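You operate a simulated robot arm through the tools that you are given. There is no shell and no other tool. Be economical: measure what you need, move in short steps, check, and stop when the job is done.

Carry out the task below with a simulated two-armed robot. There is one attempt and no reset: what you move stays moved.

Task
Clamp the cart and get the machine running.
Fine: Red-knobbed lever down and mushroom button pulled out, then reset, then start.

Only the result counts: the job must be done as asked and must still hold three seconds after the hand-in. Knocking over, shifting, dropping, spilling or breaking anything else fails it.

Robot
Two 7-joint arms with two-finger parallel grippers on one trunk, on a base that drives. Base frame: it is fixed to the floor where the robot stands at the start and does not move with it; the origin is under the middle of the robot, x ahead of it, y to its left, z up. Readings come in m, degrees, newtons and seconds.
The left shoulder is at the start at [0.05, 0.168, 1.121], the right one opposite. With the tool pointing down near the work surface each hand reaches from about 0.1 to 0.64 m from the robot's upright axis, wherever it stands, measured 20 degrees to its own side. Places, roughly: blue reset button [0.1, 0.9, 0.9]; green start button [0, 1, 0.9]; mushroom button [-0.1, 1.1, 0.9]; red-knobbed lever [0.6, 0.1, 0.7]. Payload 1.57 kg a hand.
Tool frame (each hand has its own): the origin (TCP) lies between the finger pads and is the grasp point; the fingertips stand 0.03 m ahead of it; z points along the fingers, y is the line along which they close. The gripper opens to 0.08 m. The fingers are 0.017 m wide and 0.012 m thick; the gripper's body (0.04 by 0.082 m) begins 0.08 m behind the TCP.
Orientation is told as [roll, pitch, yaw] about the base's x, y, z axes, in that order, counted from this pose: with the fingers straight down and closing along the base's y, the tool's x points along the base's -x, its y along +y and its z along -z.

Tools
- The arms move only by the tool send_rows. It takes "left_series", "right_series" or both (then of equal length, played together; a hand with none holds still); each is a list of rows, each an object of numbers (a shift or turn left out is 0, a gripper value left out holds the last): "dx", "dy", "dz": the shift along the tool's x, y, z in units of 25 mm (1.0 is 25 mm); "ax", "ay", "az": the turn, a rotation vector about the tool's x, y, z in units of 8 degrees (1.0 is 8 degrees); "hand": the closure in counts, from 0 (fully open) to 255 (shut). In form: [{"dx": .., "dy": .., "dz": .., "ax": .., "ay": .., "az": .., "hand": ..}, ...]. A call has 1 to 20 rows; each row shifts and turns the commanded pose from where the row before left it, along the tool's axes as they then stand. A call with a number of a shift or a turn outside -1 to 1 is refused whole. Each row takes 0.2 s and may step no farther than 0.05 m and 8.6 degrees from the row before; otherwise, or with a gripper value out of range, the whole call is refused. A pose out of reach is approached as far as the arm can. The call stops where the force on the tool passes 60 N (or 10 N more than at its start, if that is more) or the arm is blocked; 0.2 s more then pass. The fingers move at their own pace (about 0.045 m/s each) and stop on an object; they squeeze with about 39 N. The grip force told is the motor's: it shows also when the fingers shut on nothing. Time passes only in rows, and 0.2 s behind the last, so rows that do not move let the fingers close. It gives the time, the measured TCP pose, the force on the tool (base axes), the opening and the grip force at its end, in the units of the frame above (readings bear some noise), with the torque about the TCP (base axes, N m) and any sound that the robot's microphone picked up.
- Cameras (640 x 400 px; columns grow to the right, rows downward): "scene" is now at [0.1158, 0.05, 1.3467]; the picture's right is [0.55, -0.83, 0.00], its down [-0.35, -0.23, -0.91] and it looks along [0.76, 0.50, -0.42] (base axes); focal length 214 px, centre (320, 200). "left" rides on the left gripper at [0.072, 0.007, -0.122] in its tool frame; the picture's right is [-0.09, 1.00, 0.00], its down [-0.84, -0.08, -0.54] and it looks along [-0.54, -0.05, 0.84] (tool axes); focal length 238 px, centre (320, 200). "right" rides on the right gripper at [0.072, -0.007, -0.122] in its tool frame; the picture's right is [0.09, 1.00, 0.00], its down [-0.84, 0.08, -0.54] and it looks along [-0.54, 0.05, 0.84] (tool axes); focal length 238 px, centre (320, 200). There is no depth. A picture from a camera that has moved, and an enlarged one, comes with that camera's place and axes in the base frame and with its lens.
- get_image(camera): a new picture of that camera. No time passes.
- lift_body(by): slides the trunk up (or, below 0, down) by that many m; the arms and the scene camera ride with it, the base frame stays. It gives what a move gives, with no picture.
- base_move(legs): drives the robot by 1 to 6 legs, each [ahead, left, turn to the left] in m, m and degrees, along the robot's own axes; the way and the turn of a leg run together, so that a leg with both is an arc; at most 1.5 m and 180 degrees a leg. The arms and the cameras ride along, it lands a little off, and it stops where it bumps. It gives what a move gives.
- pan_tilt(pan, tilt): turns the head with the scene camera to pan (to the left, within 80 degrees either way) and tilt (down, from -29 to 69), counted from straight ahead of the robot. It gives what a move gives.
- zoom(camera, box): a new picture of the part [left, top, right, bottom] of that camera's present view, enlarged. No time passes.
- job_done(): hands the job in; it is judged then, once.

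Go step by step. Nothing tells you exact positions but the pictures and the camera data: compare them with the known pose of the tool, close in by small moves and look again before you grip or let go. The budget is 120 turns and 100 pictures, counting those below and the enlarged ones. Unless the task says otherwise, let go and move clear before handing in, and close with one line.

The tools are called after "Emit:" as a command line: name --argument value ..., lists and objects as JSON in quotes. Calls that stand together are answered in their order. send_rows: Moves the arms, as the interface text tells. Its arguments: {"type":"object","properties":{"left_series":{"type":"array"},"right_series":{"type":"array"}},"required":[]} The other tools are called the same way: lift_body (by) slides the trunk up or down; base_move (legs) drives the base; pan_tilt (pan, tilt) turns the head that bears the scene camera; get_image (camera) takes a picture; zoom (camera, box) takes an enlarged picture of a part of a camera's view; job_done () hands the job in.

At the start:

```text
time_s: 0.0
left_tool_pos: [0.1575, 0.2371, 1.2813]
left_ee_rot: [-0.1, 0.0, 0.2]
left_contact_force: [0.0, -0.2, 0.0]
left_ft_torque: [-0.01, 0.02, -0.02]
left_finger_gap: 0.0799
left_grip_force: 0.0
right_tool_pos: [0.2806, 0.0497, 1.2951]
right_ee_rot: [0.0, 0.0, 0.0]
right_contact_force: [-0.2, -0.8, -0.3]
right_ft_torque: [-0.02, 0.02, 0.01]
right_finger_gap: 0.0801
right_grip_force: 0.0
trunk travel left (down, up): [-0.29, 0.153]
robot x, y, heading: [-0.0014, 0.0009, 0.1]
head pan, tilt: [33.4, 24.9]
```

scene: 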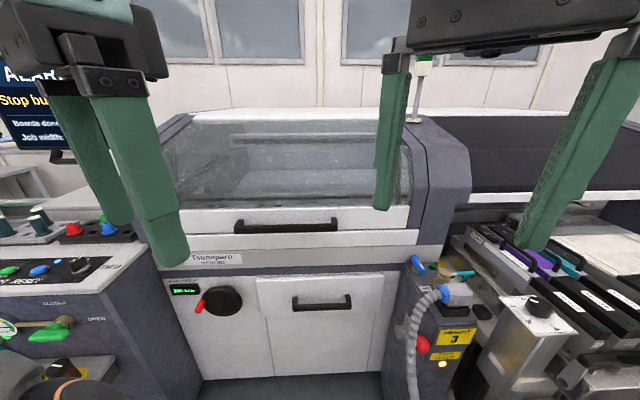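
right: 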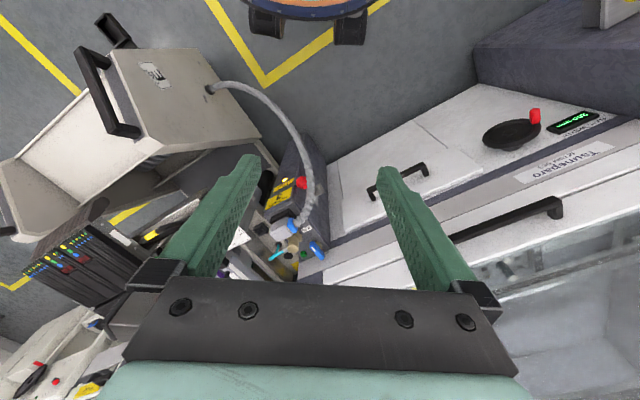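
left: 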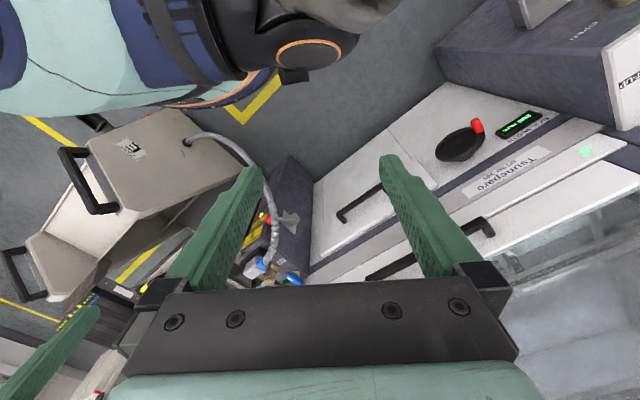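

I see the machine ahead, a button panel to the left and the cart with a red knob on the right. I'll take enlarged views and turn the head for a better look.

Emit:
zoom --camera "scene" --box '[380, 240, 540, 400]'

Emit:
zoom --camera "right" --box '[220, 140, 360, 290]'

Emit:
pan_tilt --pan 75 --tilt 30

Emit:
get_image --camera "scene"

Emit:
pan_tilt --pan 5 --tilt 50

Emit:
get_image --camera "scene"

```text
2.50 times, centred on (460, 320) of scene
camera zoom: at [0.1158, 0.05, 1.3467], right [0.55, -0.83, 0.0], down [-0.35, -0.23, -0.91], along [0.76, 0.5, -0.42], focal length 536 px, centre (-30, -100)
```

zoom: 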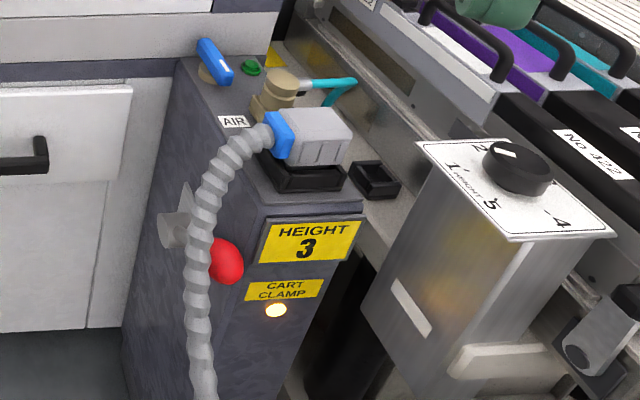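

```text
2.67 times, centred on (290, 215) of right
camera zoom: at [0.2078, 0.0432, 1.4161], right [-0.09, 1.0, 0.0], down [0.84, 0.08, 0.54], along [0.54, 0.05, -0.84], focal length 636 px, centre (400, 160)
```

zoom: 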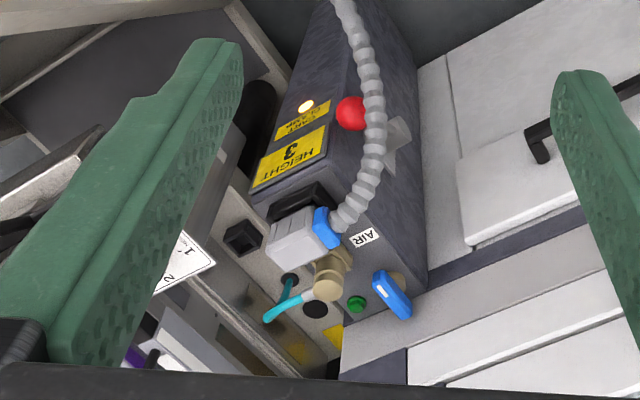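

```text
time_s: 1.1
left_tool_pos: [0.1574, 0.2368, 1.2812]
left_ee_rot: [-0.1, -0.1, 0.1]
left_contact_force: [0.5, -0.4, 0.9]
left_ft_torque: [0.01, 0.0, -0.03]
left_finger_gap: 0.0799
left_grip_force: 0.1
right_tool_pos: [0.2789, 0.0493, 1.2949]
right_ee_rot: [-0.1, -0.1, -0.1]
right_contact_force: [0.3, 0.0, -0.7]
right_ft_torque: [0.0, 0.03, 0.0]
right_finger_gap: 0.0799
right_grip_force: 0.0
trunk travel left (down, up): [-0.29, 0.153]
robot x, y, heading: [0.0018, -0.0006, 0.2]
head pan, tilt: [75.0, 30.0]
```

```text
94 pictures are left
camera scene: at [0.0624, 0.0865, 1.3385], right [0.97, -0.26, 0.0], down [-0.13, -0.48, -0.87], along [0.22, 0.84, -0.5], focal length 214 px, centre (320, 200)
```

scene: 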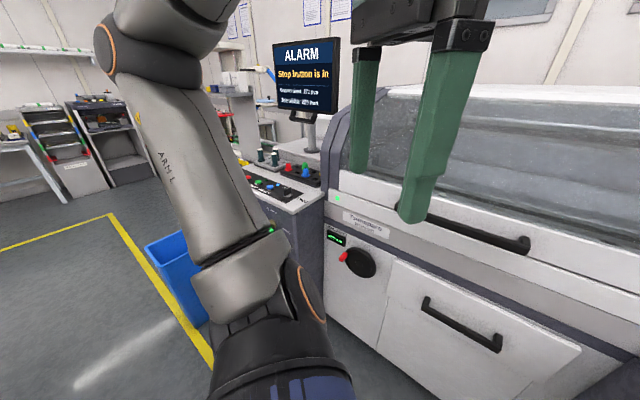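

```text
time_s: 2.5
left_tool_pos: [0.157, 0.2364, 1.2817]
left_ee_rot: [-0.1, 0.0, 0.1]
left_contact_force: [-0.4, 0.6, -0.5]
left_ft_torque: [0.01, 0.0, -0.02]
left_finger_gap: 0.0797
left_grip_force: 0.0
right_tool_pos: [0.2791, 0.0495, 1.2952]
right_ee_rot: [0.0, 0.1, 0.0]
right_contact_force: [-0.4, -1.1, -0.3]
right_ft_torque: [0.01, -0.01, 0.02]
right_finger_gap: 0.0801
right_grip_force: 0.0
trunk travel left (down, up): [-0.29, 0.153]
robot x, y, heading: [0.0029, 0.0029, -0.1]
head pan, tilt: [5.0, 50.0]
```

```text
93 pictures are left
camera scene: at [0.1156, 0.006, 1.309], right [0.09, -1.0, 0.0], down [-0.76, -0.07, -0.64], along [0.64, 0.06, -0.77], focal length 214 px, centre (320, 200)
```

scene: 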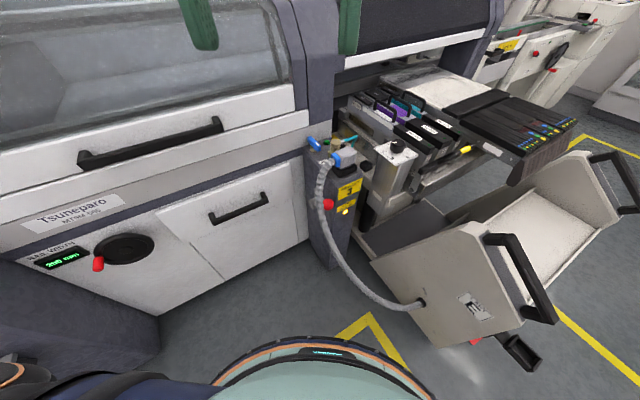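

Emit:
zoom --camera "scene" --box '[280, 120, 400, 240]'

Emit:
get_image --camera "right"

```text
3.33 times, centred on (340, 180) of scene
camera zoom: at [0.1156, 0.006, 1.309], right [0.09, -1.0, 0.0], down [-0.76, -0.07, -0.64], along [0.64, 0.06, -0.77], focal length 715 px, centre (253, 267)
```

zoom: 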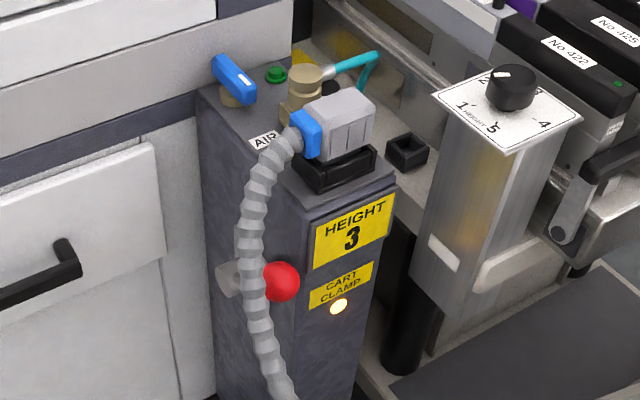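

```text
91 pictures are left
camera right: at [0.2077, 0.0432, 1.4161], right [-0.09, 1.0, 0.0], down [0.84, 0.08, 0.54], along [0.54, 0.05, -0.84], focal length 238 px, centre (320, 200)
```

right: 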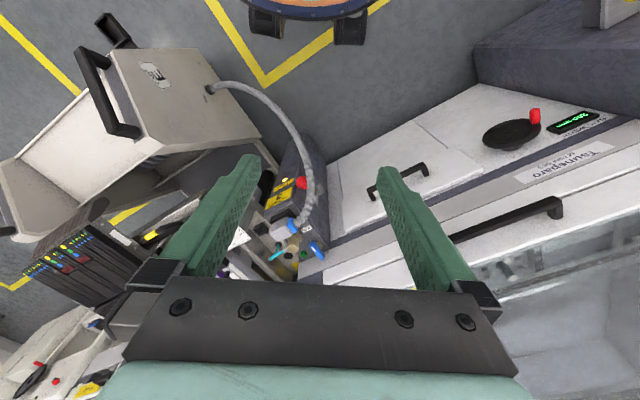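

Emit:
zoom --camera "left" --box '[220, 170, 340, 290]'

Emit:
lift_body --by -0.25

Emit:
pan_tilt --pan 5 --tilt 35

Emit:
get_image --camera "scene"

Emit:
zoom --camera "scene" --box '[260, 140, 420, 240]'

Emit:
zoom --camera "left" --box '[180, 140, 340, 290]'

```text
3.33 times, centred on (280, 230) of left
camera zoom: at [0.0853, 0.2441, 1.4025], right [0.09, 1.0, 0.0], down [0.84, -0.08, 0.54], along [0.54, -0.05, -0.84], focal length 794 px, centre (453, 100)
```

zoom: 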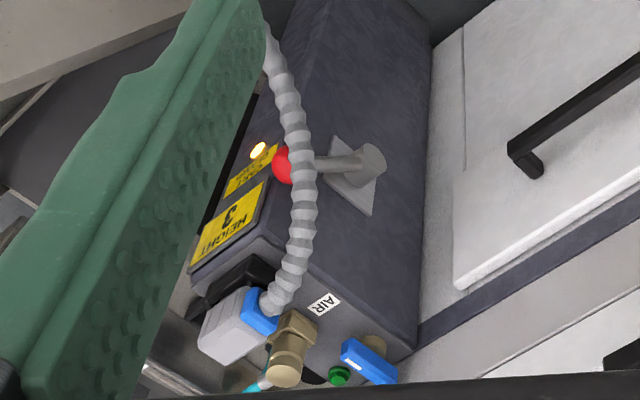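

```text
time_s: 5.1
left_tool_pos: [0.1569, 0.2378, 1.0302]
left_ee_rot: [-0.1, -0.1, 0.1]
left_contact_force: [0.1, -0.2, -0.1]
left_ft_torque: [-0.02, 0.03, -0.01]
left_finger_gap: 0.0801
left_grip_force: 0.1
right_tool_pos: [0.2785, 0.049, 1.0445]
right_ee_rot: [0.0, 0.0, 0.1]
right_contact_force: [0.7, 0.2, 0.5]
right_ft_torque: [0.01, -0.01, 0.0]
right_finger_gap: 0.0802
right_grip_force: 0.0
trunk travel left (down, up): [-0.04, 0.403]
robot x, y, heading: [0.0009, 0.0011, 0.1]
head pan, tilt: [5.0, 50.0]
```

```text
time_s: 5.8
left_tool_pos: [0.1573, 0.2373, 1.0307]
left_ee_rot: [-0.1, -0.1, 0.1]
left_contact_force: [0.3, -0.8, -0.6]
left_ft_torque: [-0.02, 0.0, -0.01]
left_finger_gap: 0.0801
left_grip_force: 0.0
right_tool_pos: [0.2803, 0.0489, 1.0456]
right_ee_rot: [0.1, 0.0, 0.0]
right_contact_force: [0.6, 0.1, 0.0]
right_ft_torque: [-0.01, 0.03, 0.0]
right_finger_gap: 0.0802
right_grip_force: 0.0
trunk travel left (down, up): [-0.04, 0.403]
robot x, y, heading: [-0.0012, 0.0035, 0.1]
head pan, tilt: [5.0, 35.0]
```

```text
89 pictures are left
camera scene: at [0.1266, 0.0069, 1.0807], right [0.09, -1.0, 0.0], down [-0.57, -0.05, -0.82], along [0.82, 0.07, -0.57], focal length 214 px, centre (320, 200)
```

scene: 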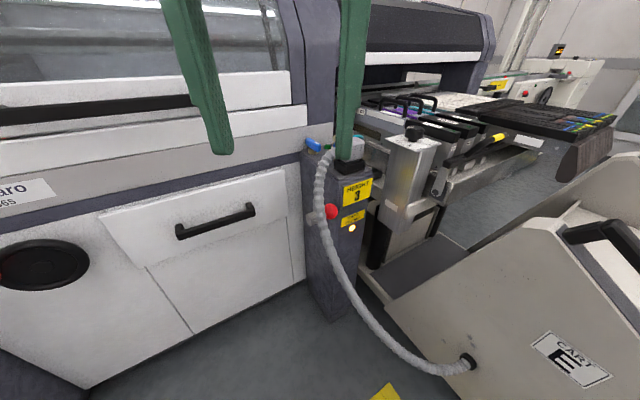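

```text
4.00 times, centred on (340, 190) of scene
camera zoom: at [0.1266, 0.0069, 1.0807], right [0.09, -1.0, 0.0], down [-0.57, -0.05, -0.82], along [0.82, 0.07, -0.57], focal length 858 px, centre (240, 240)
```

zoom: 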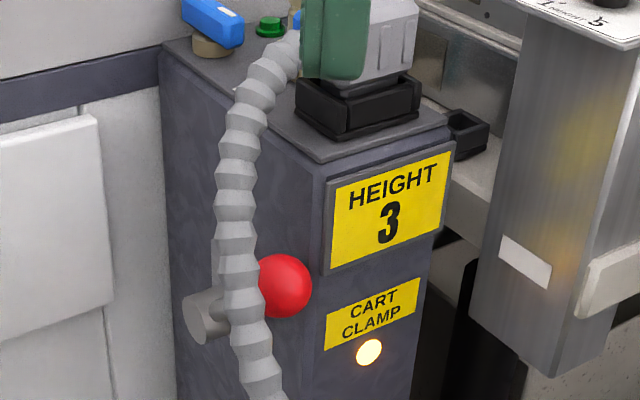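

```text
2.67 times, centred on (260, 215) of left
camera zoom: at [0.0853, 0.2441, 1.1525], right [0.09, 1.0, 0.0], down [0.84, -0.08, 0.54], along [0.54, -0.05, -0.84], focal length 636 px, centre (480, 160)
```

zoom: 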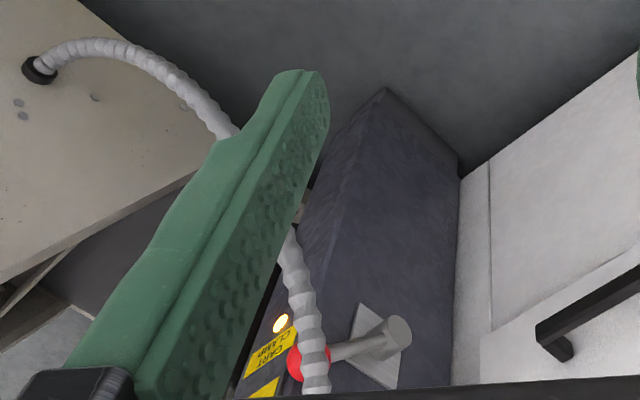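

The lever hub is near [0.68, 0.08, 0.61] and its red knob near [0.597, 0.016, 0.715]. So the lever points outward and up about 43°, and the hose hangs about 5 cm outboard of it. I'll raise the trunk and bring the right hand, fingers shut, to point forward and down so it can push the knob down from the hose-free side.

Emit:
lift_body --by 0.2

Emit:
send_rows --right_series '[{"dx": -1, "hand": 255}, {"dx": -1}, {"dx": -1}, {"dx": -1}, {"dx": -1}, {"dx": -1}, {"az": -1}, {"az": -1}, {"ay": -1}, {"ay": -1}, {"ay": -1}, {"ay": -1}, {"ay": -1}, {"ay": -1}, {"ay": -1}, {}]'

Emit:
get_image --camera "scene"

Emit:
get_image --camera "right"

```text
time_s: 8.0
left_tool_pos: [0.1567, 0.2378, 1.2307]
left_ee_rot: [-0.1, 0.0, 0.1]
left_contact_force: [-0.6, -0.5, -0.2]
left_ft_torque: [-0.02, 0.01, 0.01]
left_finger_gap: 0.0799
left_grip_force: 0.1
right_tool_pos: [0.2803, 0.05, 1.2451]
right_ee_rot: [-0.1, 0.0, 0.0]
right_contact_force: [0.5, 0.1, -0.5]
right_ft_torque: [-0.04, -0.01, 0.02]
right_finger_gap: 0.0798
right_grip_force: 0.1
trunk travel left (down, up): [-0.24, 0.203]
robot x, y, heading: [0.0033, 0.0008, -0.0]
head pan, tilt: [5.0, 35.0]
```

```text
time_s: 9.0
left_tool_pos: [0.1583, 0.2373, 1.2314]
left_ee_rot: [-0.2, -0.1, 0.1]
left_contact_force: [0.6, -0.3, -0.5]
left_ft_torque: [-0.06, 0.01, -0.02]
left_finger_gap: 0.08
left_grip_force: 0.0
right_tool_pos: [0.3892, 0.0002, 1.2719]
right_ee_rot: [8.4, 1.3, -3.7]
right_contact_force: [0.0, -0.2, 0.1]
right_ft_torque: [-0.03, -0.04, -0.01]
right_finger_gap: 0.0003
right_grip_force: 5.2
right hand out of reach, approached as far as the arm can: row 4, 5
trunk travel left (down, up): [-0.24, 0.203]
robot x, y, heading: [0.0006, -0.0017, 0.0]
head pan, tilt: [5.0, 35.0]
stopped in row 5 (right hand): the arm was blocked; the commanded pose is now the measured one
```

```text
86 pictures are left
camera scene: at [0.1266, 0.0104, 1.28], right [0.12, -0.99, 0.0], down [-0.58, -0.07, -0.81], along [0.81, 0.1, -0.58], focal length 214 px, centre (320, 200)
```

scene: 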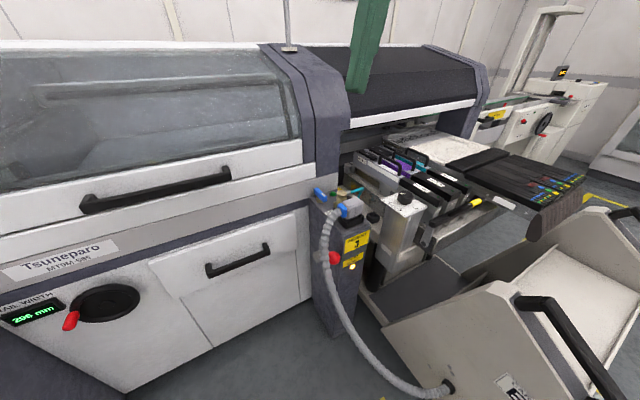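

```text
85 pictures are left
camera right: at [0.3178, -0.0198, 1.3913], right [-0.03, 0.99, 0.15], down [0.85, -0.06, 0.53], along [0.53, 0.14, -0.84], focal length 238 px, centre (320, 200)
```

right: 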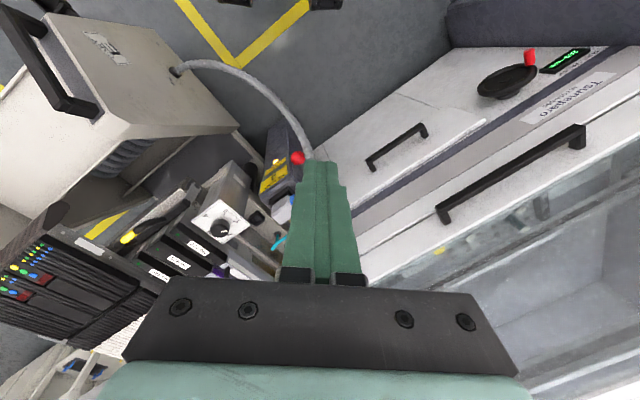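

The tool-down pose was out of reach that high, so I'll lower the hand while pitching it forward.

Emit:
send_rows --right_series '[{"dz": 1, "ax": -1}, {"dz": 1}, {"dz": 1}, {"dz": 1}, {"az": -1}, {"az": -1}, {"ay": -1}, {"ay": -1}, {"ay": -1}, {"ay": -1}, {"ay": -1}, {"ay": -1}, {}]'

Emit:
get_image --camera "right"

```text
time_s: 11.8
left_tool_pos: [0.158, 0.2362, 1.2313]
left_ee_rot: [-0.1, -0.1, 0.1]
left_contact_force: [0.0, 0.5, -0.4]
left_ft_torque: [0.0, 0.02, -0.02]
left_finger_gap: 0.0801
left_grip_force: 0.1
right_tool_pos: [0.3862, 0.0241, 1.174]
right_ee_rot: [24.6, -48.7, -6.3]
right_contact_force: [-0.5, 0.0, 0.2]
right_ft_torque: [-0.01, 0.0, -0.02]
right_finger_gap: 0.0
right_grip_force: 21.6
trunk travel left (down, up): [-0.24, 0.203]
robot x, y, heading: [0.0023, -0.0007, -0.0]
head pan, tilt: [5.0, 35.0]
```

```text
84 pictures are left
camera right: at [0.2528, -0.0176, 1.19], right [-0.27, 0.94, 0.21], down [0.14, -0.17, 0.98], along [0.95, 0.29, -0.08], focal length 238 px, centre (320, 200)
```

right: 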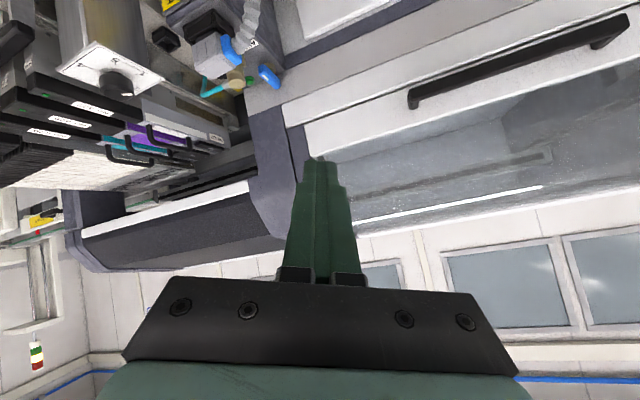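

The hose lies on the outboard side, so the hand's tail must stay inboard. That means a yaw of about 53° and a shallow pitch, so I'll rotate to that.

Emit:
send_rows --right_series '[{"az": -0.82}, {"az": -0.82}, {"az": -0.82}, {"ax": -0.7, "az": -0.525}, {"ax": -0.7, "az": -0.525}, {"ax": -0.7, "az": -0.525}, {"ax": -0.7, "az": -0.525}, {"ay": -0.7}, {"ay": -0.7}, {"ay": -0.7}, {}]'

Emit:
get_image --camera "right"

Emit:
get_image --camera "scene"

```text
time_s: 14.2
left_tool_pos: [0.1582, 0.2364, 1.2314]
left_ee_rot: [-0.3, -0.1, 0.1]
left_contact_force: [0.2, 0.2, 0.0]
left_ft_torque: [-0.03, 0.02, 0.01]
left_finger_gap: 0.0802
left_grip_force: 0.1
right_tool_pos: [0.3874, 0.0246, 1.1741]
right_ee_rot: [0.9, -70.2, 52.0]
right_contact_force: [0.9, 0.8, 0.6]
right_ft_torque: [-0.01, 0.04, 0.04]
right_finger_gap: 0.0
right_grip_force: 21.1
trunk travel left (down, up): [-0.24, 0.203]
robot x, y, heading: [0.0013, -0.0007, 0.3]
head pan, tilt: [5.0, 35.0]
```

```text
83 pictures are left
camera right: at [0.3083, -0.0898, 1.1466], right [-0.81, 0.58, -0.08], down [-0.19, -0.14, 0.97], along [0.55, 0.81, 0.22], focal length 238 px, centre (320, 200)
```

right: 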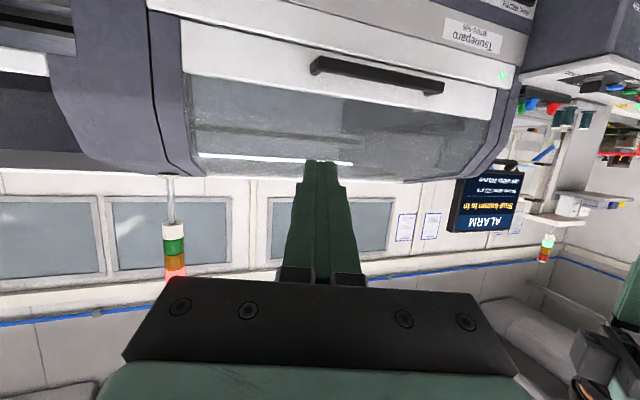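

```text
82 pictures are left
camera scene: at [0.1267, 0.0067, 1.2807], right [0.09, -1.0, 0.0], down [-0.57, -0.05, -0.82], along [0.82, 0.07, -0.57], focal length 214 px, centre (320, 200)
```

scene: 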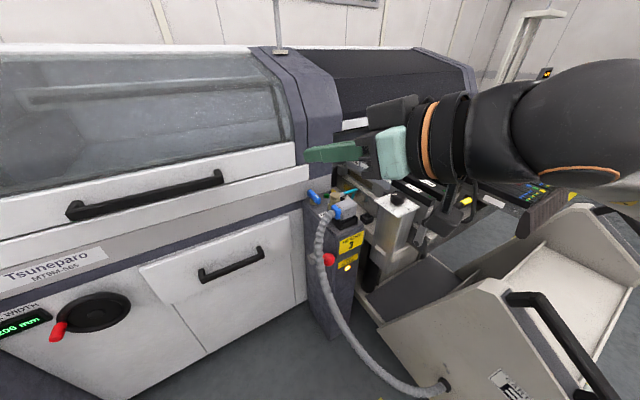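

Emit:
send_rows --right_series '[{"dx": 0.9, "dy": -0.493, "dz": 0.391}, {"dx": 0.9, "dy": -0.493, "dz": 0.391}, {"dx": 0.9, "dy": -0.493, "dz": 0.391}, {"dx": 0.9, "dy": -0.493, "dz": 0.391}, {"dx": 0.9, "dy": -0.493, "dz": 0.391}, {"dx": 0.9, "dy": -0.493, "dz": 0.391}, {"dx": 0.9, "dy": -0.493, "dz": 0.391}, {"dx": 0.9, "dy": -0.493, "dz": 0.391}, {"dx": 0.9, "dy": -0.493, "dz": 0.391}, {"dx": 0.9, "dy": -0.493, "dz": 0.391}, {"dx": 0.9, "dy": -0.493, "dz": 0.391}, {"dx": 0.9, "dy": -0.493, "dz": 0.391}, {"dx": 0.9, "dy": -0.493, "dz": 0.391}, {"dx": 0.9, "dy": -0.493, "dz": 0.391}]'

Emit:
get_image --camera "right"

Emit:
get_image --camera "scene"

Emit:
zoom --camera "scene" --box '[280, 180, 440, 280]'

```text
time_s: 17.2
left_tool_pos: [0.1576, 0.2373, 1.2318]
left_ee_rot: [-0.1, -0.1, 0.1]
left_contact_force: [0.5, 0.0, 0.5]
left_ft_torque: [-0.02, -0.02, 0.01]
left_finger_gap: 0.0802
left_grip_force: 0.0
right_tool_pos: [0.5363, -0.0603, 0.8301]
right_ee_rot: [1.0, -70.1, 52.0]
right_contact_force: [-0.3, -0.1, 0.7]
right_ft_torque: [0.03, 0.0, -0.02]
right_finger_gap: 0.0002
right_grip_force: 21.1
trunk travel left (down, up): [-0.24, 0.203]
robot x, y, heading: [0.0009, 0.0002, 0.0]
head pan, tilt: [5.0, 35.0]
```

```text
81 pictures are left
camera right: at [0.4577, -0.1747, 0.803], right [-0.81, 0.58, -0.08], down [-0.19, -0.14, 0.97], along [0.55, 0.81, 0.22], focal length 238 px, centre (320, 200)
```

right: 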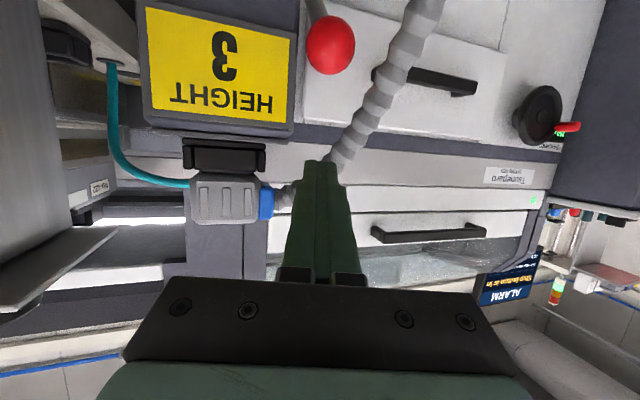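

```text
80 pictures are left
camera scene: at [0.1269, 0.0067, 1.2807], right [0.09, -1.0, 0.0], down [-0.57, -0.05, -0.82], along [0.82, 0.07, -0.57], focal length 214 px, centre (320, 200)
```

scene: 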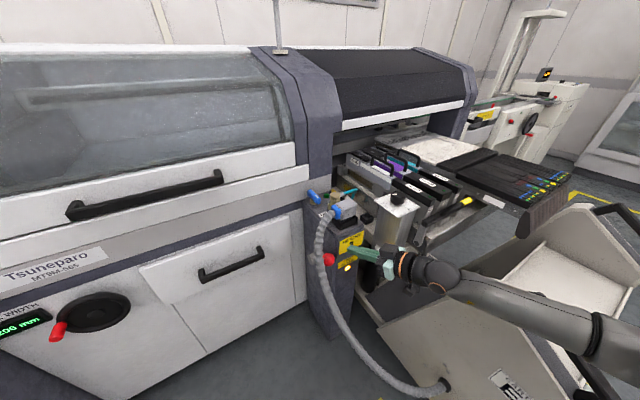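

```text
4.00 times, centred on (360, 230) of scene
camera zoom: at [0.1269, 0.0067, 1.2807], right [0.09, -1.0, 0.0], down [-0.57, -0.05, -0.82], along [0.82, 0.07, -0.57], focal length 858 px, centre (160, 80)
```

zoom: 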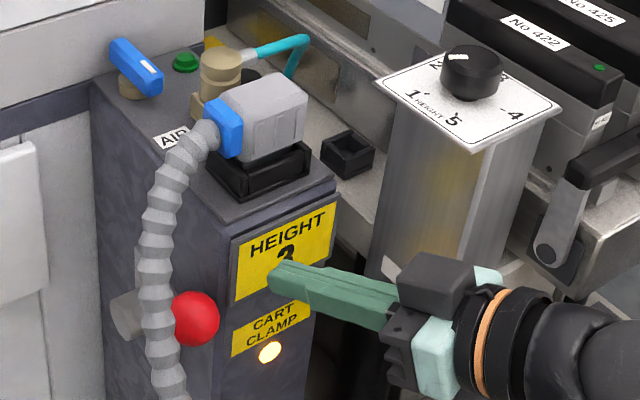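

The knob is straight ahead of the fingers, and the hose is to the outboard side. I'll advance to just above the knob.

Emit:
send_rows --right_series '[{"dx": 0.24, "dz": 0.87}, {"dx": 0.24, "dz": 0.87}, {"dx": 0.24, "dz": 0.87}, {"dx": 0.24, "dz": 0.87}, {"dx": 0.24, "dz": 0.87}]'

Emit:
zoom --camera "scene" --box '[280, 180, 440, 280]'

Emit:
get_image --camera "right"

```text
time_s: 18.4
left_tool_pos: [0.1578, 0.2374, 1.231]
left_ee_rot: [-0.1, 0.0, 0.1]
left_contact_force: [-0.1, -0.5, -0.4]
left_ft_torque: [-0.04, -0.03, -0.01]
left_finger_gap: 0.0803
left_grip_force: 0.0
right_tool_pos: [0.5914, 0.0129, 0.7637]
right_ee_rot: [1.0, -69.9, 52.0]
right_contact_force: [0.2, -0.9, -0.4]
right_ft_torque: [0.02, 0.01, 0.02]
right_finger_gap: 0.0002
right_grip_force: 21.5
trunk travel left (down, up): [-0.24, 0.203]
robot x, y, heading: [-0.0022, 0.0031, -0.0]
head pan, tilt: [5.0, 35.0]
```

```text
4.00 times, centred on (360, 230) of scene
camera zoom: at [0.1268, 0.0068, 1.2807], right [0.09, -1.0, 0.0], down [-0.57, -0.05, -0.82], along [0.82, 0.07, -0.57], focal length 858 px, centre (160, 80)
```

zoom: 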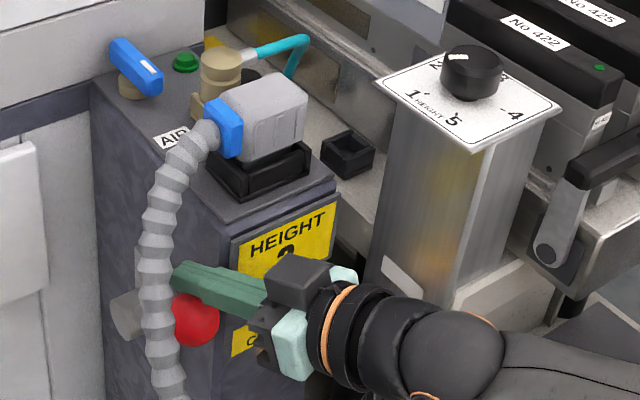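

```text
77 pictures are left
camera right: at [0.5124, -0.1018, 0.7373], right [-0.81, 0.58, -0.08], down [-0.19, -0.13, 0.97], along [0.55, 0.81, 0.22], focal length 238 px, centre (320, 200)
```

right: 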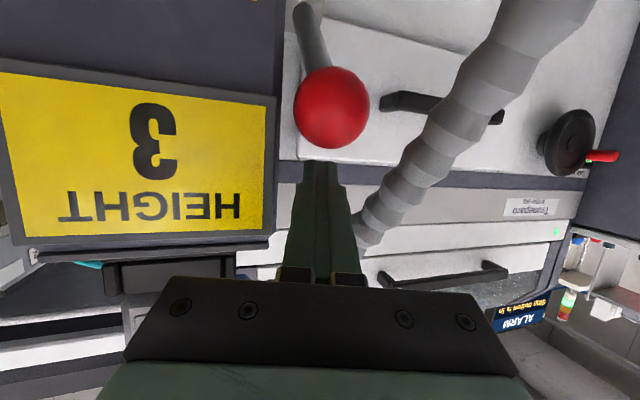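

The finger sits right over the knob and clear of the hose. I'll press down along the lever's arc, first part.

Emit:
send_rows --right_series '[{"dx": 0.3, "dy": 0.24}, {"dx": 0.4}, {"dx": 0.57, "dy": 0.07, "dz": -0.12}, {"dx": 0.57, "dy": 0.07, "dz": -0.12}, {"dx": 0.57, "dy": 0.07, "dz": -0.12}, {"dx": 0.57, "dy": 0.07, "dz": -0.12}]'

Emit:
zoom --camera "scene" --box '[280, 180, 440, 280]'

Emit:
get_image --camera "right"

```text
time_s: 19.8
left_tool_pos: [0.1581, 0.2373, 1.2311]
left_ee_rot: [-0.1, -0.1, 0.1]
left_contact_force: [0.4, -0.6, 0.2]
left_ft_torque: [0.01, -0.01, -0.02]
left_finger_gap: 0.08
left_grip_force: 0.0
right_tool_pos: [0.5581, -0.0087, 0.6974]
right_ee_rot: [1.1, -70.0, 52.0]
right_contact_force: [0.0, -0.6, -0.3]
right_ft_torque: [0.03, 0.03, 0.03]
right_finger_gap: 0.0
right_grip_force: 21.4
trunk travel left (down, up): [-0.24, 0.203]
robot x, y, heading: [0.0005, -0.0016, -0.4]
head pan, tilt: [5.0, 35.0]
```

```text
4.00 times, centred on (360, 230) of scene
camera zoom: at [0.1268, 0.0066, 1.2807], right [0.09, -1.0, 0.0], down [-0.57, -0.05, -0.82], along [0.82, 0.07, -0.57], focal length 858 px, centre (160, 80)
```

zoom: 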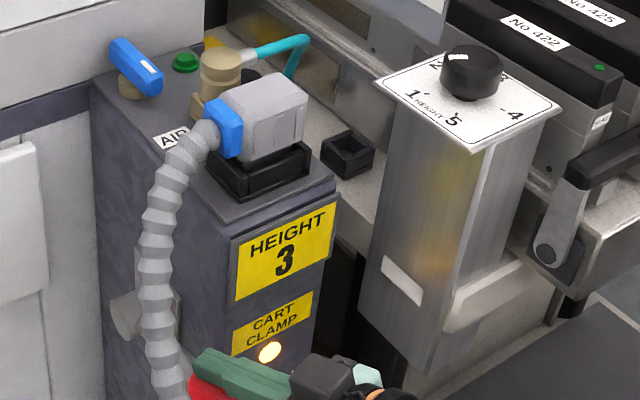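

```text
75 pictures are left
camera right: at [0.4796, -0.1237, 0.6709], right [-0.81, 0.58, -0.08], down [-0.19, -0.13, 0.97], along [0.55, 0.81, 0.22], focal length 238 px, centre (320, 200)
```

right: 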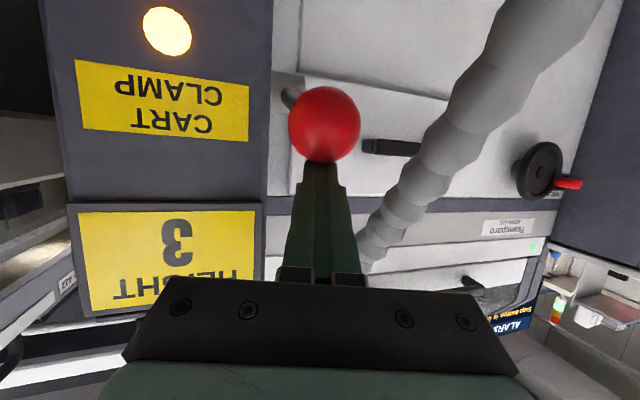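

The lever follows freely. I'll carry on down along the arc.

Emit:
send_rows --right_series '[{"dx": 0.69, "dz": 0.2}, {"dx": 0.69, "dz": 0.26}, {"dx": 0.69, "dz": 0.32}, {"dx": 0.69, "dz": 0.38}, {"dx": 0.69, "dz": 0.44}]'

Emit:
get_image --camera "scene"

Emit:
get_image --camera "right"

```text
time_s: 21.0
left_tool_pos: [0.1575, 0.2372, 1.2322]
left_ee_rot: [-0.2, -0.1, 0.1]
left_contact_force: [-0.5, 0.4, 0.2]
left_ft_torque: [0.0, -0.02, 0.0]
left_finger_gap: 0.0799
left_grip_force: 0.1
right_tool_pos: [0.5628, 0.0006, 0.6044]
right_ee_rot: [1.0, -70.2, 51.9]
right_contact_force: [0.4, -0.3, 0.2]
right_ft_torque: [0.0, -0.02, 0.0]
right_finger_gap: 0.0002
right_grip_force: 21.3
trunk travel left (down, up): [-0.24, 0.203]
robot x, y, heading: [-0.0005, -0.0028, -0.0]
head pan, tilt: [5.0, 35.0]
```

```text
74 pictures are left
camera scene: at [0.1268, 0.0068, 1.2807], right [0.09, -1.0, 0.0], down [-0.57, -0.05, -0.82], along [0.82, 0.07, -0.57], focal length 214 px, centre (320, 200)
```

scene: 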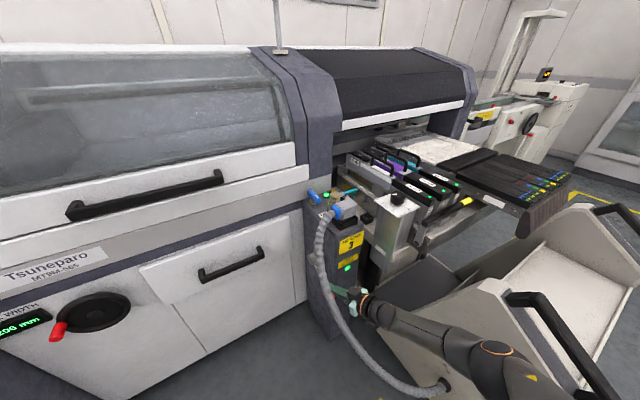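

```text
73 pictures are left
camera right: at [0.4841, -0.1151, 0.5766], right [-0.81, 0.58, -0.08], down [-0.19, -0.14, 0.97], along [0.55, 0.81, 0.22], focal length 238 px, centre (320, 200)
```

right: 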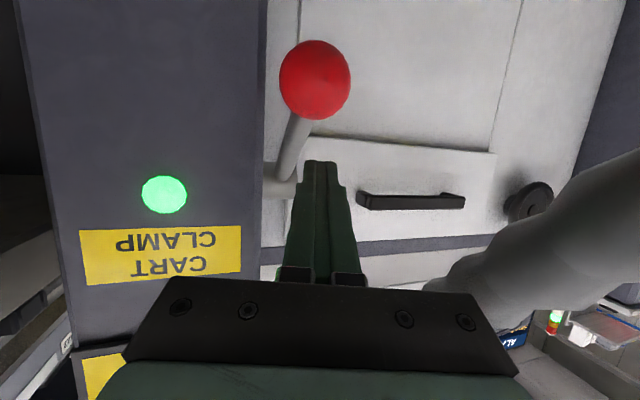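

The lamp turned green and the lever snapped down. I'll back the hand out and up.

Emit:
send_rows --right_series '[{"dz": -1}, {"dz": -1}, {"dz": -1}, {"dz": -1}, {"dz": -1}, {"dx": -1, "dz": -0.4}, {"dx": -1, "dz": -0.4}, {"dx": -1, "dz": -0.4}, {"dx": -1, "dz": -0.4}, {"dx": -1, "dz": -0.4}, {"dx": -1, "dz": -0.4}, {"dx": -1, "dz": -0.4}, {"dx": -1, "dz": -0.4}, {"dx": -1, "dz": -0.4}, {"dx": -1, "dz": -0.4}, {"dx": -1, "dz": -0.4}, {"dx": -1, "dz": -0.4}, {"dx": -1, "dz": -0.4}, {"dx": -1, "dz": -0.4}]'

Emit:
pan_tilt --pan 78 --tilt 25

Emit:
get_image --camera "scene"

Emit:
zoom --camera "scene" --box '[220, 120, 380, 260]'

```text
time_s: 25.0
left_tool_pos: [0.1572, 0.2373, 1.2318]
left_ee_rot: [-0.1, -0.2, 0.2]
left_contact_force: [0.4, -0.4, 0.6]
left_ft_torque: [0.0, -0.01, 0.02]
left_finger_gap: 0.08
left_grip_force: 0.1
right_tool_pos: [0.4869, -0.1061, 1.0233]
right_ee_rot: [1.0, -70.1, 52.0]
right_contact_force: [0.3, -0.4, -1.0]
right_ft_torque: [-0.04, -0.02, -0.01]
right_finger_gap: 0.0
right_grip_force: 21.7
trunk travel left (down, up): [-0.24, 0.203]
robot x, y, heading: [-0.0016, 0.0017, -0.2]
head pan, tilt: [5.0, 35.0]
```

```text
time_s: 26.5
left_tool_pos: [0.1571, 0.2371, 1.2313]
left_ee_rot: [-0.1, -0.1, 0.1]
left_contact_force: [-0.2, -0.2, 0.5]
left_ft_torque: [-0.01, 0.01, 0.0]
left_finger_gap: 0.0801
left_grip_force: 0.0
right_tool_pos: [0.4868, -0.1065, 1.023]
right_ee_rot: [1.0, -70.2, 52.0]
right_contact_force: [0.1, -0.5, -0.2]
right_ft_torque: [-0.03, 0.01, -0.01]
right_finger_gap: 0.0002
right_grip_force: 21.3
trunk travel left (down, up): [-0.24, 0.203]
robot x, y, heading: [-0.0004, -0.0002, 0.1]
head pan, tilt: [78.0, 25.0]
```

```text
72 pictures are left
camera scene: at [0.0582, 0.0891, 1.2965], right [0.98, -0.21, 0.0], down [-0.09, -0.41, -0.91], along [0.19, 0.89, -0.42], focal length 214 px, centre (320, 200)
```

scene: 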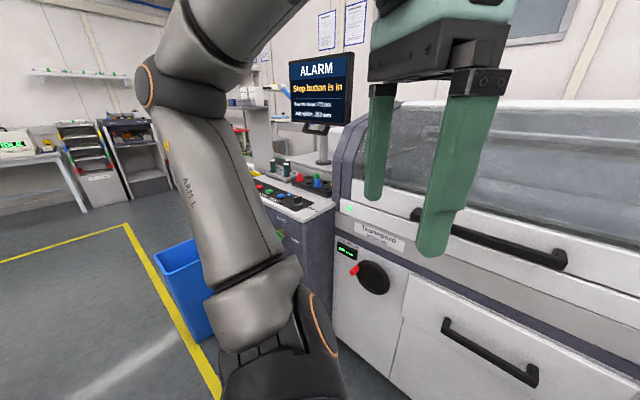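

```text
2.86 times, centred on (300, 190) of scene
camera zoom: at [0.0582, 0.0891, 1.2965], right [0.98, -0.21, 0.0], down [-0.09, -0.41, -0.91], along [0.19, 0.89, -0.42], focal length 613 px, centre (377, 229)
```

zoom: 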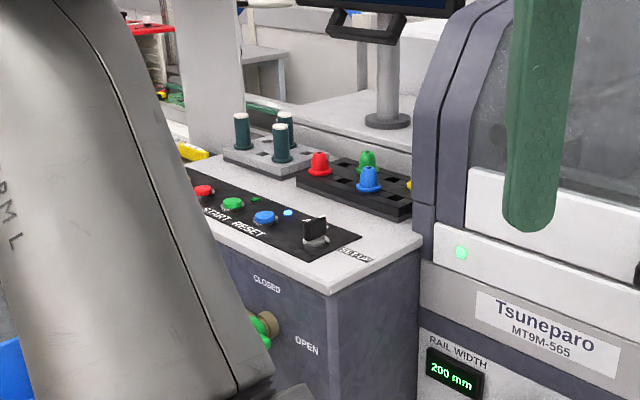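

The clamp lamp is green and the monitor still says the stop button is in. I'll tuck the right arm back, then drive to face the button panel.

Emit:
send_rows --right_series '[{"dx": 0.21, "dy": 0.79, "dz": -0.58}, {"dx": 0.21, "dy": 0.79, "dz": -0.58}, {"dx": 0.21, "dy": 0.79, "dz": -0.58}, {"dx": 0.21, "dy": 0.79, "dz": -0.58}, {"dx": 0.21, "dy": 0.79, "dz": -0.58}, {"dx": 0.21, "dy": 0.79, "dz": -0.58}]'

Emit:
base_move --legs '[[-0.42, 0.5, 0], [0, 0.1, 40]]'

Emit:
pan_tilt --pan 5 --tilt 40

Emit:
get_image --camera "scene"

Emit:
get_image --camera "left"

```text
time_s: 27.9
left_tool_pos: [0.1572, 0.236, 1.2316]
left_ee_rot: [-0.2, -0.1, 0.1]
left_contact_force: [0.1, -0.7, -0.2]
left_ft_torque: [-0.01, 0.0, 0.02]
left_finger_gap: 0.0801
left_grip_force: 0.0
right_tool_pos: [0.3807, -0.1148, 1.0296]
right_ee_rot: [1.1, -70.0, 51.9]
right_contact_force: [-0.1, -0.5, 0.0]
right_ft_torque: [-0.02, -0.01, 0.01]
right_finger_gap: 0.0
right_grip_force: 21.3
right hand out of reach, approached as far as the arm can: row 5, 6
trunk travel left (down, up): [-0.24, 0.203]
robot x, y, heading: [0.0017, -0.0004, -0.0]
head pan, tilt: [78.0, 25.0]
```

```text
time_s: 33.4
left_tool_pos: [-0.4837, 0.8766, 1.2313]
left_ee_rot: [-0.1, 0.0, 39.9]
left_contact_force: [0.4, -0.8, -0.9]
left_ft_torque: [-0.02, -0.03, -0.01]
left_finger_gap: 0.0801
left_grip_force: 0.0
right_tool_pos: [-0.0865, 0.7487, 1.0295]
right_ee_rot: [1.0, -70.0, 91.7]
right_contact_force: [-0.2, -0.1, 0.1]
right_ft_torque: [-0.01, 0.0, 0.01]
right_finger_gap: 0.0002
right_grip_force: 20.8
trunk travel left (down, up): [-0.24, 0.203]
robot x, y, heading: [-0.4519, 0.5946, 39.5]
head pan, tilt: [78.0, 25.0]
```

```text
time_s: 34.8
left_tool_pos: [-0.4836, 0.8761, 1.2318]
left_ee_rot: [-0.1, -0.1, 39.9]
left_contact_force: [-0.3, -0.2, -0.1]
left_ft_torque: [0.03, 0.02, 0.01]
left_finger_gap: 0.0802
left_grip_force: 0.1
right_tool_pos: [-0.0873, 0.7479, 1.0304]
right_ee_rot: [0.9, -70.1, 91.8]
right_contact_force: [0.6, 0.4, -0.1]
right_ft_torque: [0.03, 0.02, -0.02]
right_finger_gap: 0.0001
right_grip_force: 21.3
trunk travel left (down, up): [-0.24, 0.203]
robot x, y, heading: [-0.4535, 0.592, 39.8]
head pan, tilt: [5.0, 40.0]
```

```text
70 pictures are left
camera scene: at [-0.3626, 0.6777, 1.2732], right [0.7, -0.71, 0.0], down [-0.46, -0.45, -0.77], along [0.54, 0.54, -0.64], focal length 214 px, centre (320, 200)
```

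scene: 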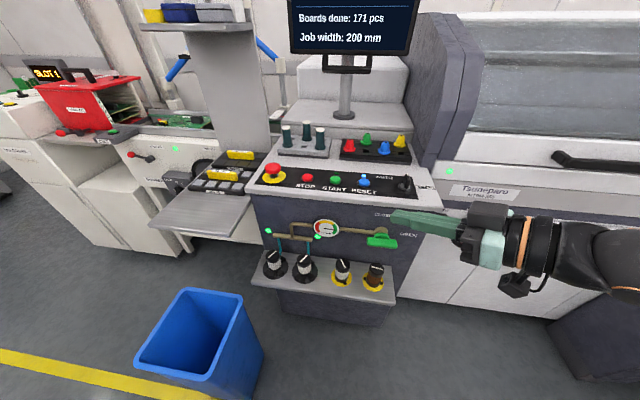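

```text
69 pictures are left
camera left: at [-0.543, 0.8351, 1.3525], right [-0.57, 0.82, 0.0], down [0.69, 0.48, 0.54], along [0.45, 0.31, -0.84], focal length 238 px, centre (320, 200)
```

left: 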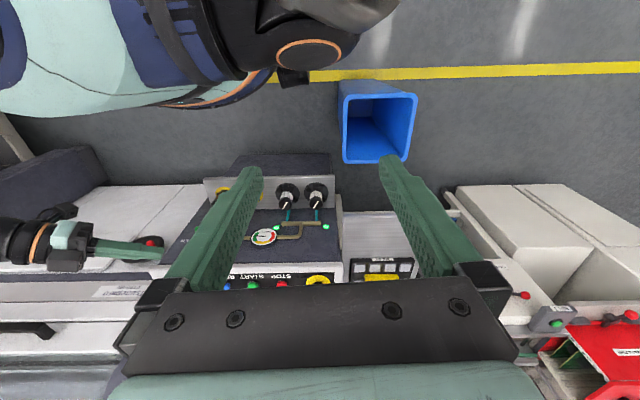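

Emit:
zoom --camera "scene" --box '[230, 110, 450, 260]'

Emit:
zoom --camera "left" --box '[200, 180, 360, 300]'

```text
2.67 times, centred on (340, 185) of scene
camera zoom: at [-0.3626, 0.6777, 1.2732], right [0.7, -0.71, 0.0], down [-0.46, -0.45, -0.77], along [0.54, 0.54, -0.64], focal length 572 px, centre (267, 240)
```

zoom: 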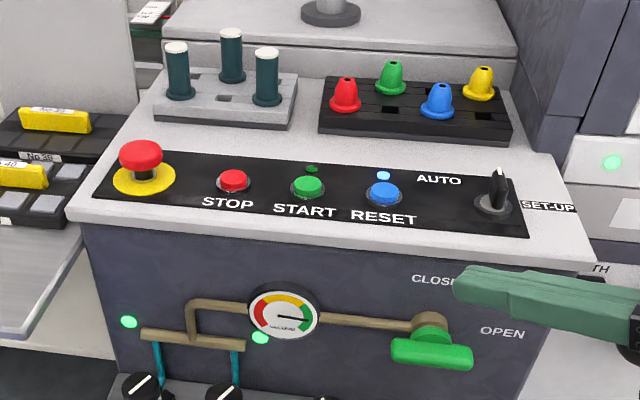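

```text
3.33 times, centred on (280, 240) of left
camera zoom: at [-0.543, 0.8351, 1.3525], right [-0.57, 0.82, 0.0], down [0.69, 0.48, 0.54], along [0.45, 0.31, -0.84], focal length 794 px, centre (453, 67)
```

zoom: 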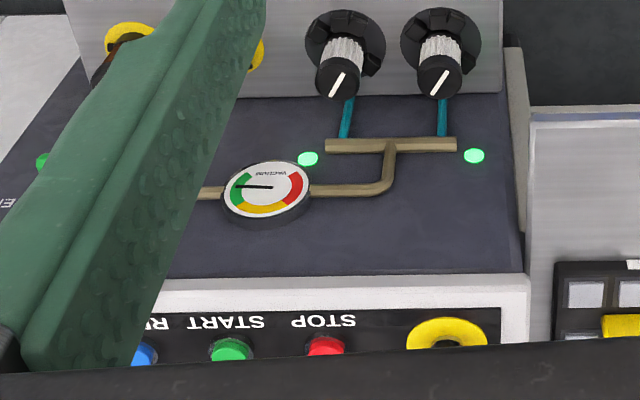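

I place the mushroom at about [-0.083, 1.146] with its cap centre near z 0.954. Start is near [0.022, 1.0, 0.925] and reset near [0.07, 0.938, 0.925]. I'll drive a little closer and turn the right hand back to pointing down.

Emit:
base_move --legs '[[0.09, 0.03, 0]]'

Emit:
send_rows --right_series '[{"ay": 0.97}, {"ay": 0.97}, {"ay": 0.97}, {"ay": 0.97}, {"ay": 0.97}, {"ay": 0.97}, {"ay": 0.97}, {"ay": 0.97}, {"ay": 0.97}, {}]'

Emit:
get_image --camera "scene"

```text
time_s: 36.0
left_tool_pos: [-0.4334, 0.9575, 1.2312]
left_ee_rot: [-0.1, -0.1, 39.8]
left_contact_force: [0.3, 1.1, 0.3]
left_ft_torque: [-0.04, 0.06, 0.01]
left_finger_gap: 0.0802
left_grip_force: 0.0
right_tool_pos: [-0.0371, 0.8294, 1.0297]
right_ee_rot: [1.0, -70.0, 91.8]
right_contact_force: [0.1, 1.0, 0.3]
right_ft_torque: [-0.03, -0.03, 0.04]
right_finger_gap: 0.0001
right_grip_force: 21.6
trunk travel left (down, up): [-0.24, 0.203]
robot x, y, heading: [-0.4036, 0.6738, 39.7]
head pan, tilt: [5.0, 40.0]
```

```text
time_s: 38.1
left_tool_pos: [-0.4344, 0.9561, 1.2323]
left_ee_rot: [-0.1, 0.0, 39.9]
left_contact_force: [0.5, -0.6, 0.1]
left_ft_torque: [-0.01, -0.01, -0.01]
left_finger_gap: 0.08
left_grip_force: 0.1
right_tool_pos: [-0.0374, 0.8278, 1.0298]
right_ee_rot: [0.2, -0.2, 92.7]
right_contact_force: [0.7, 0.2, -0.2]
right_ft_torque: [0.0, 0.0, 0.01]
right_finger_gap: 0.0
right_grip_force: 20.9
trunk travel left (down, up): [-0.24, 0.203]
robot x, y, heading: [-0.4034, 0.6724, 39.8]
head pan, tilt: [5.0, 40.0]
```

```text
66 pictures are left
camera scene: at [-0.3129, 0.758, 1.2732], right [0.7, -0.71, 0.0], down [-0.46, -0.45, -0.77], along [0.54, 0.54, -0.64], focal length 214 px, centre (320, 200)
```

scene: 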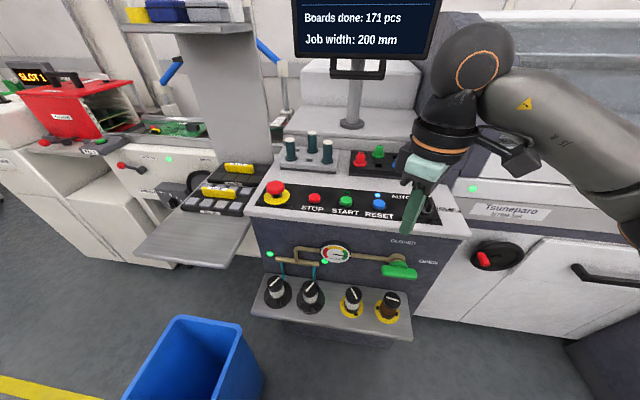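

Emit:
send_rows --left_series '[{"dz": 1}, {"dz": 1}, {"dz": 1}, {"dz": 1}, {"dx": -0.9, "dy": -0.18, "dz": 0.2}, {"dx": -0.9, "dy": -0.18, "dz": 0.2}, {"dx": -0.9, "dy": -0.18, "dz": 0.2}, {"dx": -0.9, "dy": -0.18, "dz": 0.2}, {"dx": -0.9, "dy": -0.18, "dz": 0.2}, {"dx": -0.9, "dy": -0.18, "dz": 0.2}, {"dx": -0.9, "dy": -0.18, "dz": 0.2}, {"dx": -0.9, "dy": -0.18, "dz": 0.2}, {"dx": -0.9, "dy": -0.18, "dz": 0.2}, {"dx": -0.9, "dy": -0.18, "dz": 0.2}, {"dx": -0.9, "dy": -0.18, "dz": 0.2}, {"dx": -0.9, "dy": -0.18, "dz": 0.2}, {"dx": -0.9, "dy": -0.18, "dz": 0.2}, {"dx": -0.9, "dy": -0.18, "dz": 0.2}, {"dx": -0.9, "dy": -0.18, "dz": 0.2}, {"dx": -0.9, "dy": -0.18, "dz": 0.2}]'

Emit:
get_image --camera "left"

Emit:
get_image --camera "scene"

```text
time_s: 42.4
left_tool_pos: [-0.153, 1.1273, 1.0528]
left_ee_rot: [-0.1, -0.3, 40.0]
left_contact_force: [0.5, 0.1, -0.3]
left_ft_torque: [-0.01, 0.05, -0.01]
left_finger_gap: 0.0803
left_grip_force: 0.1
left hand out of reach, approached as far as the arm can: row 18, 19, 20
right_tool_pos: [-0.0364, 0.828, 1.0298]
right_ee_rot: [0.3, -0.1, 92.8]
right_contact_force: [0.1, 0.3, -0.2]
right_ft_torque: [0.01, -0.01, 0.03]
right_finger_gap: 0.0
right_grip_force: 21.6
trunk travel left (down, up): [-0.24, 0.203]
robot x, y, heading: [-0.4055, 0.6755, 39.6]
head pan, tilt: [5.0, 40.0]
```

```text
65 pictures are left
camera left: at [-0.213, 1.0876, 1.1732], right [-0.57, 0.82, 0.0], down [0.69, 0.48, 0.54], along [0.45, 0.31, -0.84], focal length 238 px, centre (320, 200)
```

left: 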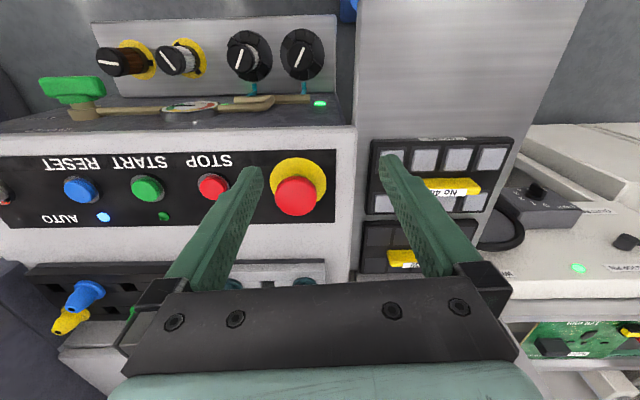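

```text
64 pictures are left
camera scene: at [-0.3132, 0.7577, 1.2732], right [0.7, -0.71, 0.0], down [-0.46, -0.45, -0.77], along [0.54, 0.54, -0.64], focal length 214 px, centre (320, 200)
```

scene: 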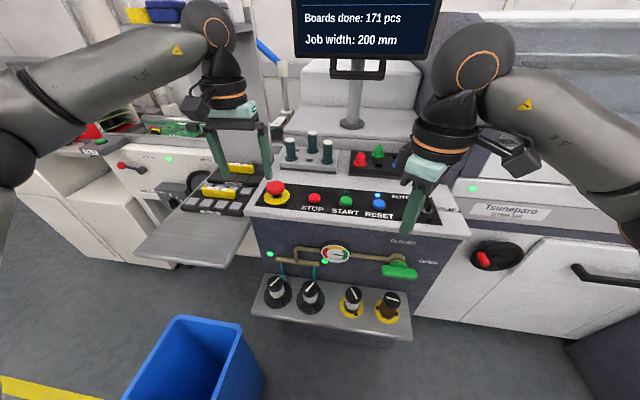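

The mushroom is about 6 cm farther out. I'll raise the trunk 0.1 m to gain reach and line up over it.

Emit:
lift_body --by 0.12

Emit:
send_rows --left_series '[{"dz": 1}, {"dz": 1}, {"dz": 1}, {"dz": 1}, {"dx": -0.8, "dy": -0.4}, {"dx": -0.8, "dy": -0.4}, {"dx": -0.8, "dy": -0.4}, {}]' --right_series '[{}, {}, {}, {}, {}, {}, {}, {}]'

Emit:
get_image --camera "left"

```text
time_s: 43.9
left_tool_pos: [-0.153, 1.1273, 1.1723]
left_ee_rot: [-0.1, -0.1, 39.9]
left_contact_force: [-0.4, 0.1, -0.4]
left_ft_torque: [0.02, -0.01, 0.03]
left_finger_gap: 0.0801
left_grip_force: 0.1
right_tool_pos: [-0.0374, 0.8276, 1.1494]
right_ee_rot: [0.4, -0.2, 92.8]
right_contact_force: [-0.1, -0.4, -0.3]
right_ft_torque: [0.0, 0.01, 0.01]
right_finger_gap: 0.0
right_grip_force: 21.5
trunk travel left (down, up): [-0.36, 0.083]
robot x, y, heading: [-0.4032, 0.674, 40.0]
head pan, tilt: [5.0, 40.0]
```

```text
time_s: 45.6
left_tool_pos: [-0.1375, 1.1455, 1.0733]
left_ee_rot: [-0.2, -0.2, 39.8]
left_contact_force: [-0.1, -0.7, 1.0]
left_ft_torque: [-0.01, -0.02, -0.01]
left_finger_gap: 0.0803
left_grip_force: 0.0
left hand out of reach, approached as far as the arm can: row 5, 6, 7
right_tool_pos: [-0.0371, 0.8295, 1.1503]
right_ee_rot: [0.2, -0.2, 92.9]
right_contact_force: [-0.2, 0.6, -0.3]
right_ft_torque: [0.02, -0.03, -0.01]
right_finger_gap: 0.0
right_grip_force: 21.6
trunk travel left (down, up): [-0.36, 0.083]
robot x, y, heading: [-0.4034, 0.6736, 40.0]
head pan, tilt: [5.0, 40.0]
```

```text
63 pictures are left
camera left: at [-0.1974, 1.1043, 1.1943], right [-0.57, 0.82, 0.0], down [0.69, 0.48, 0.54], along [0.45, 0.31, -0.84], focal length 238 px, centre (320, 200)
```

left: 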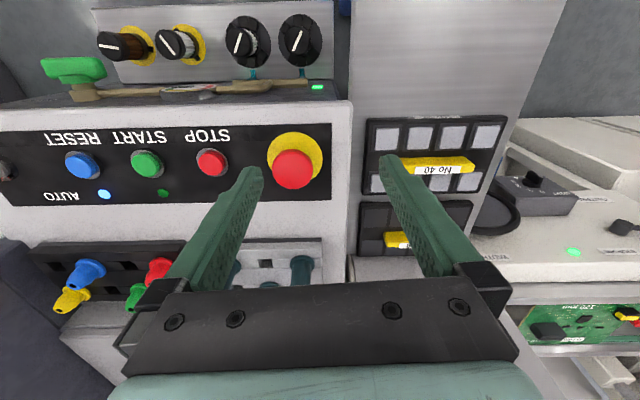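

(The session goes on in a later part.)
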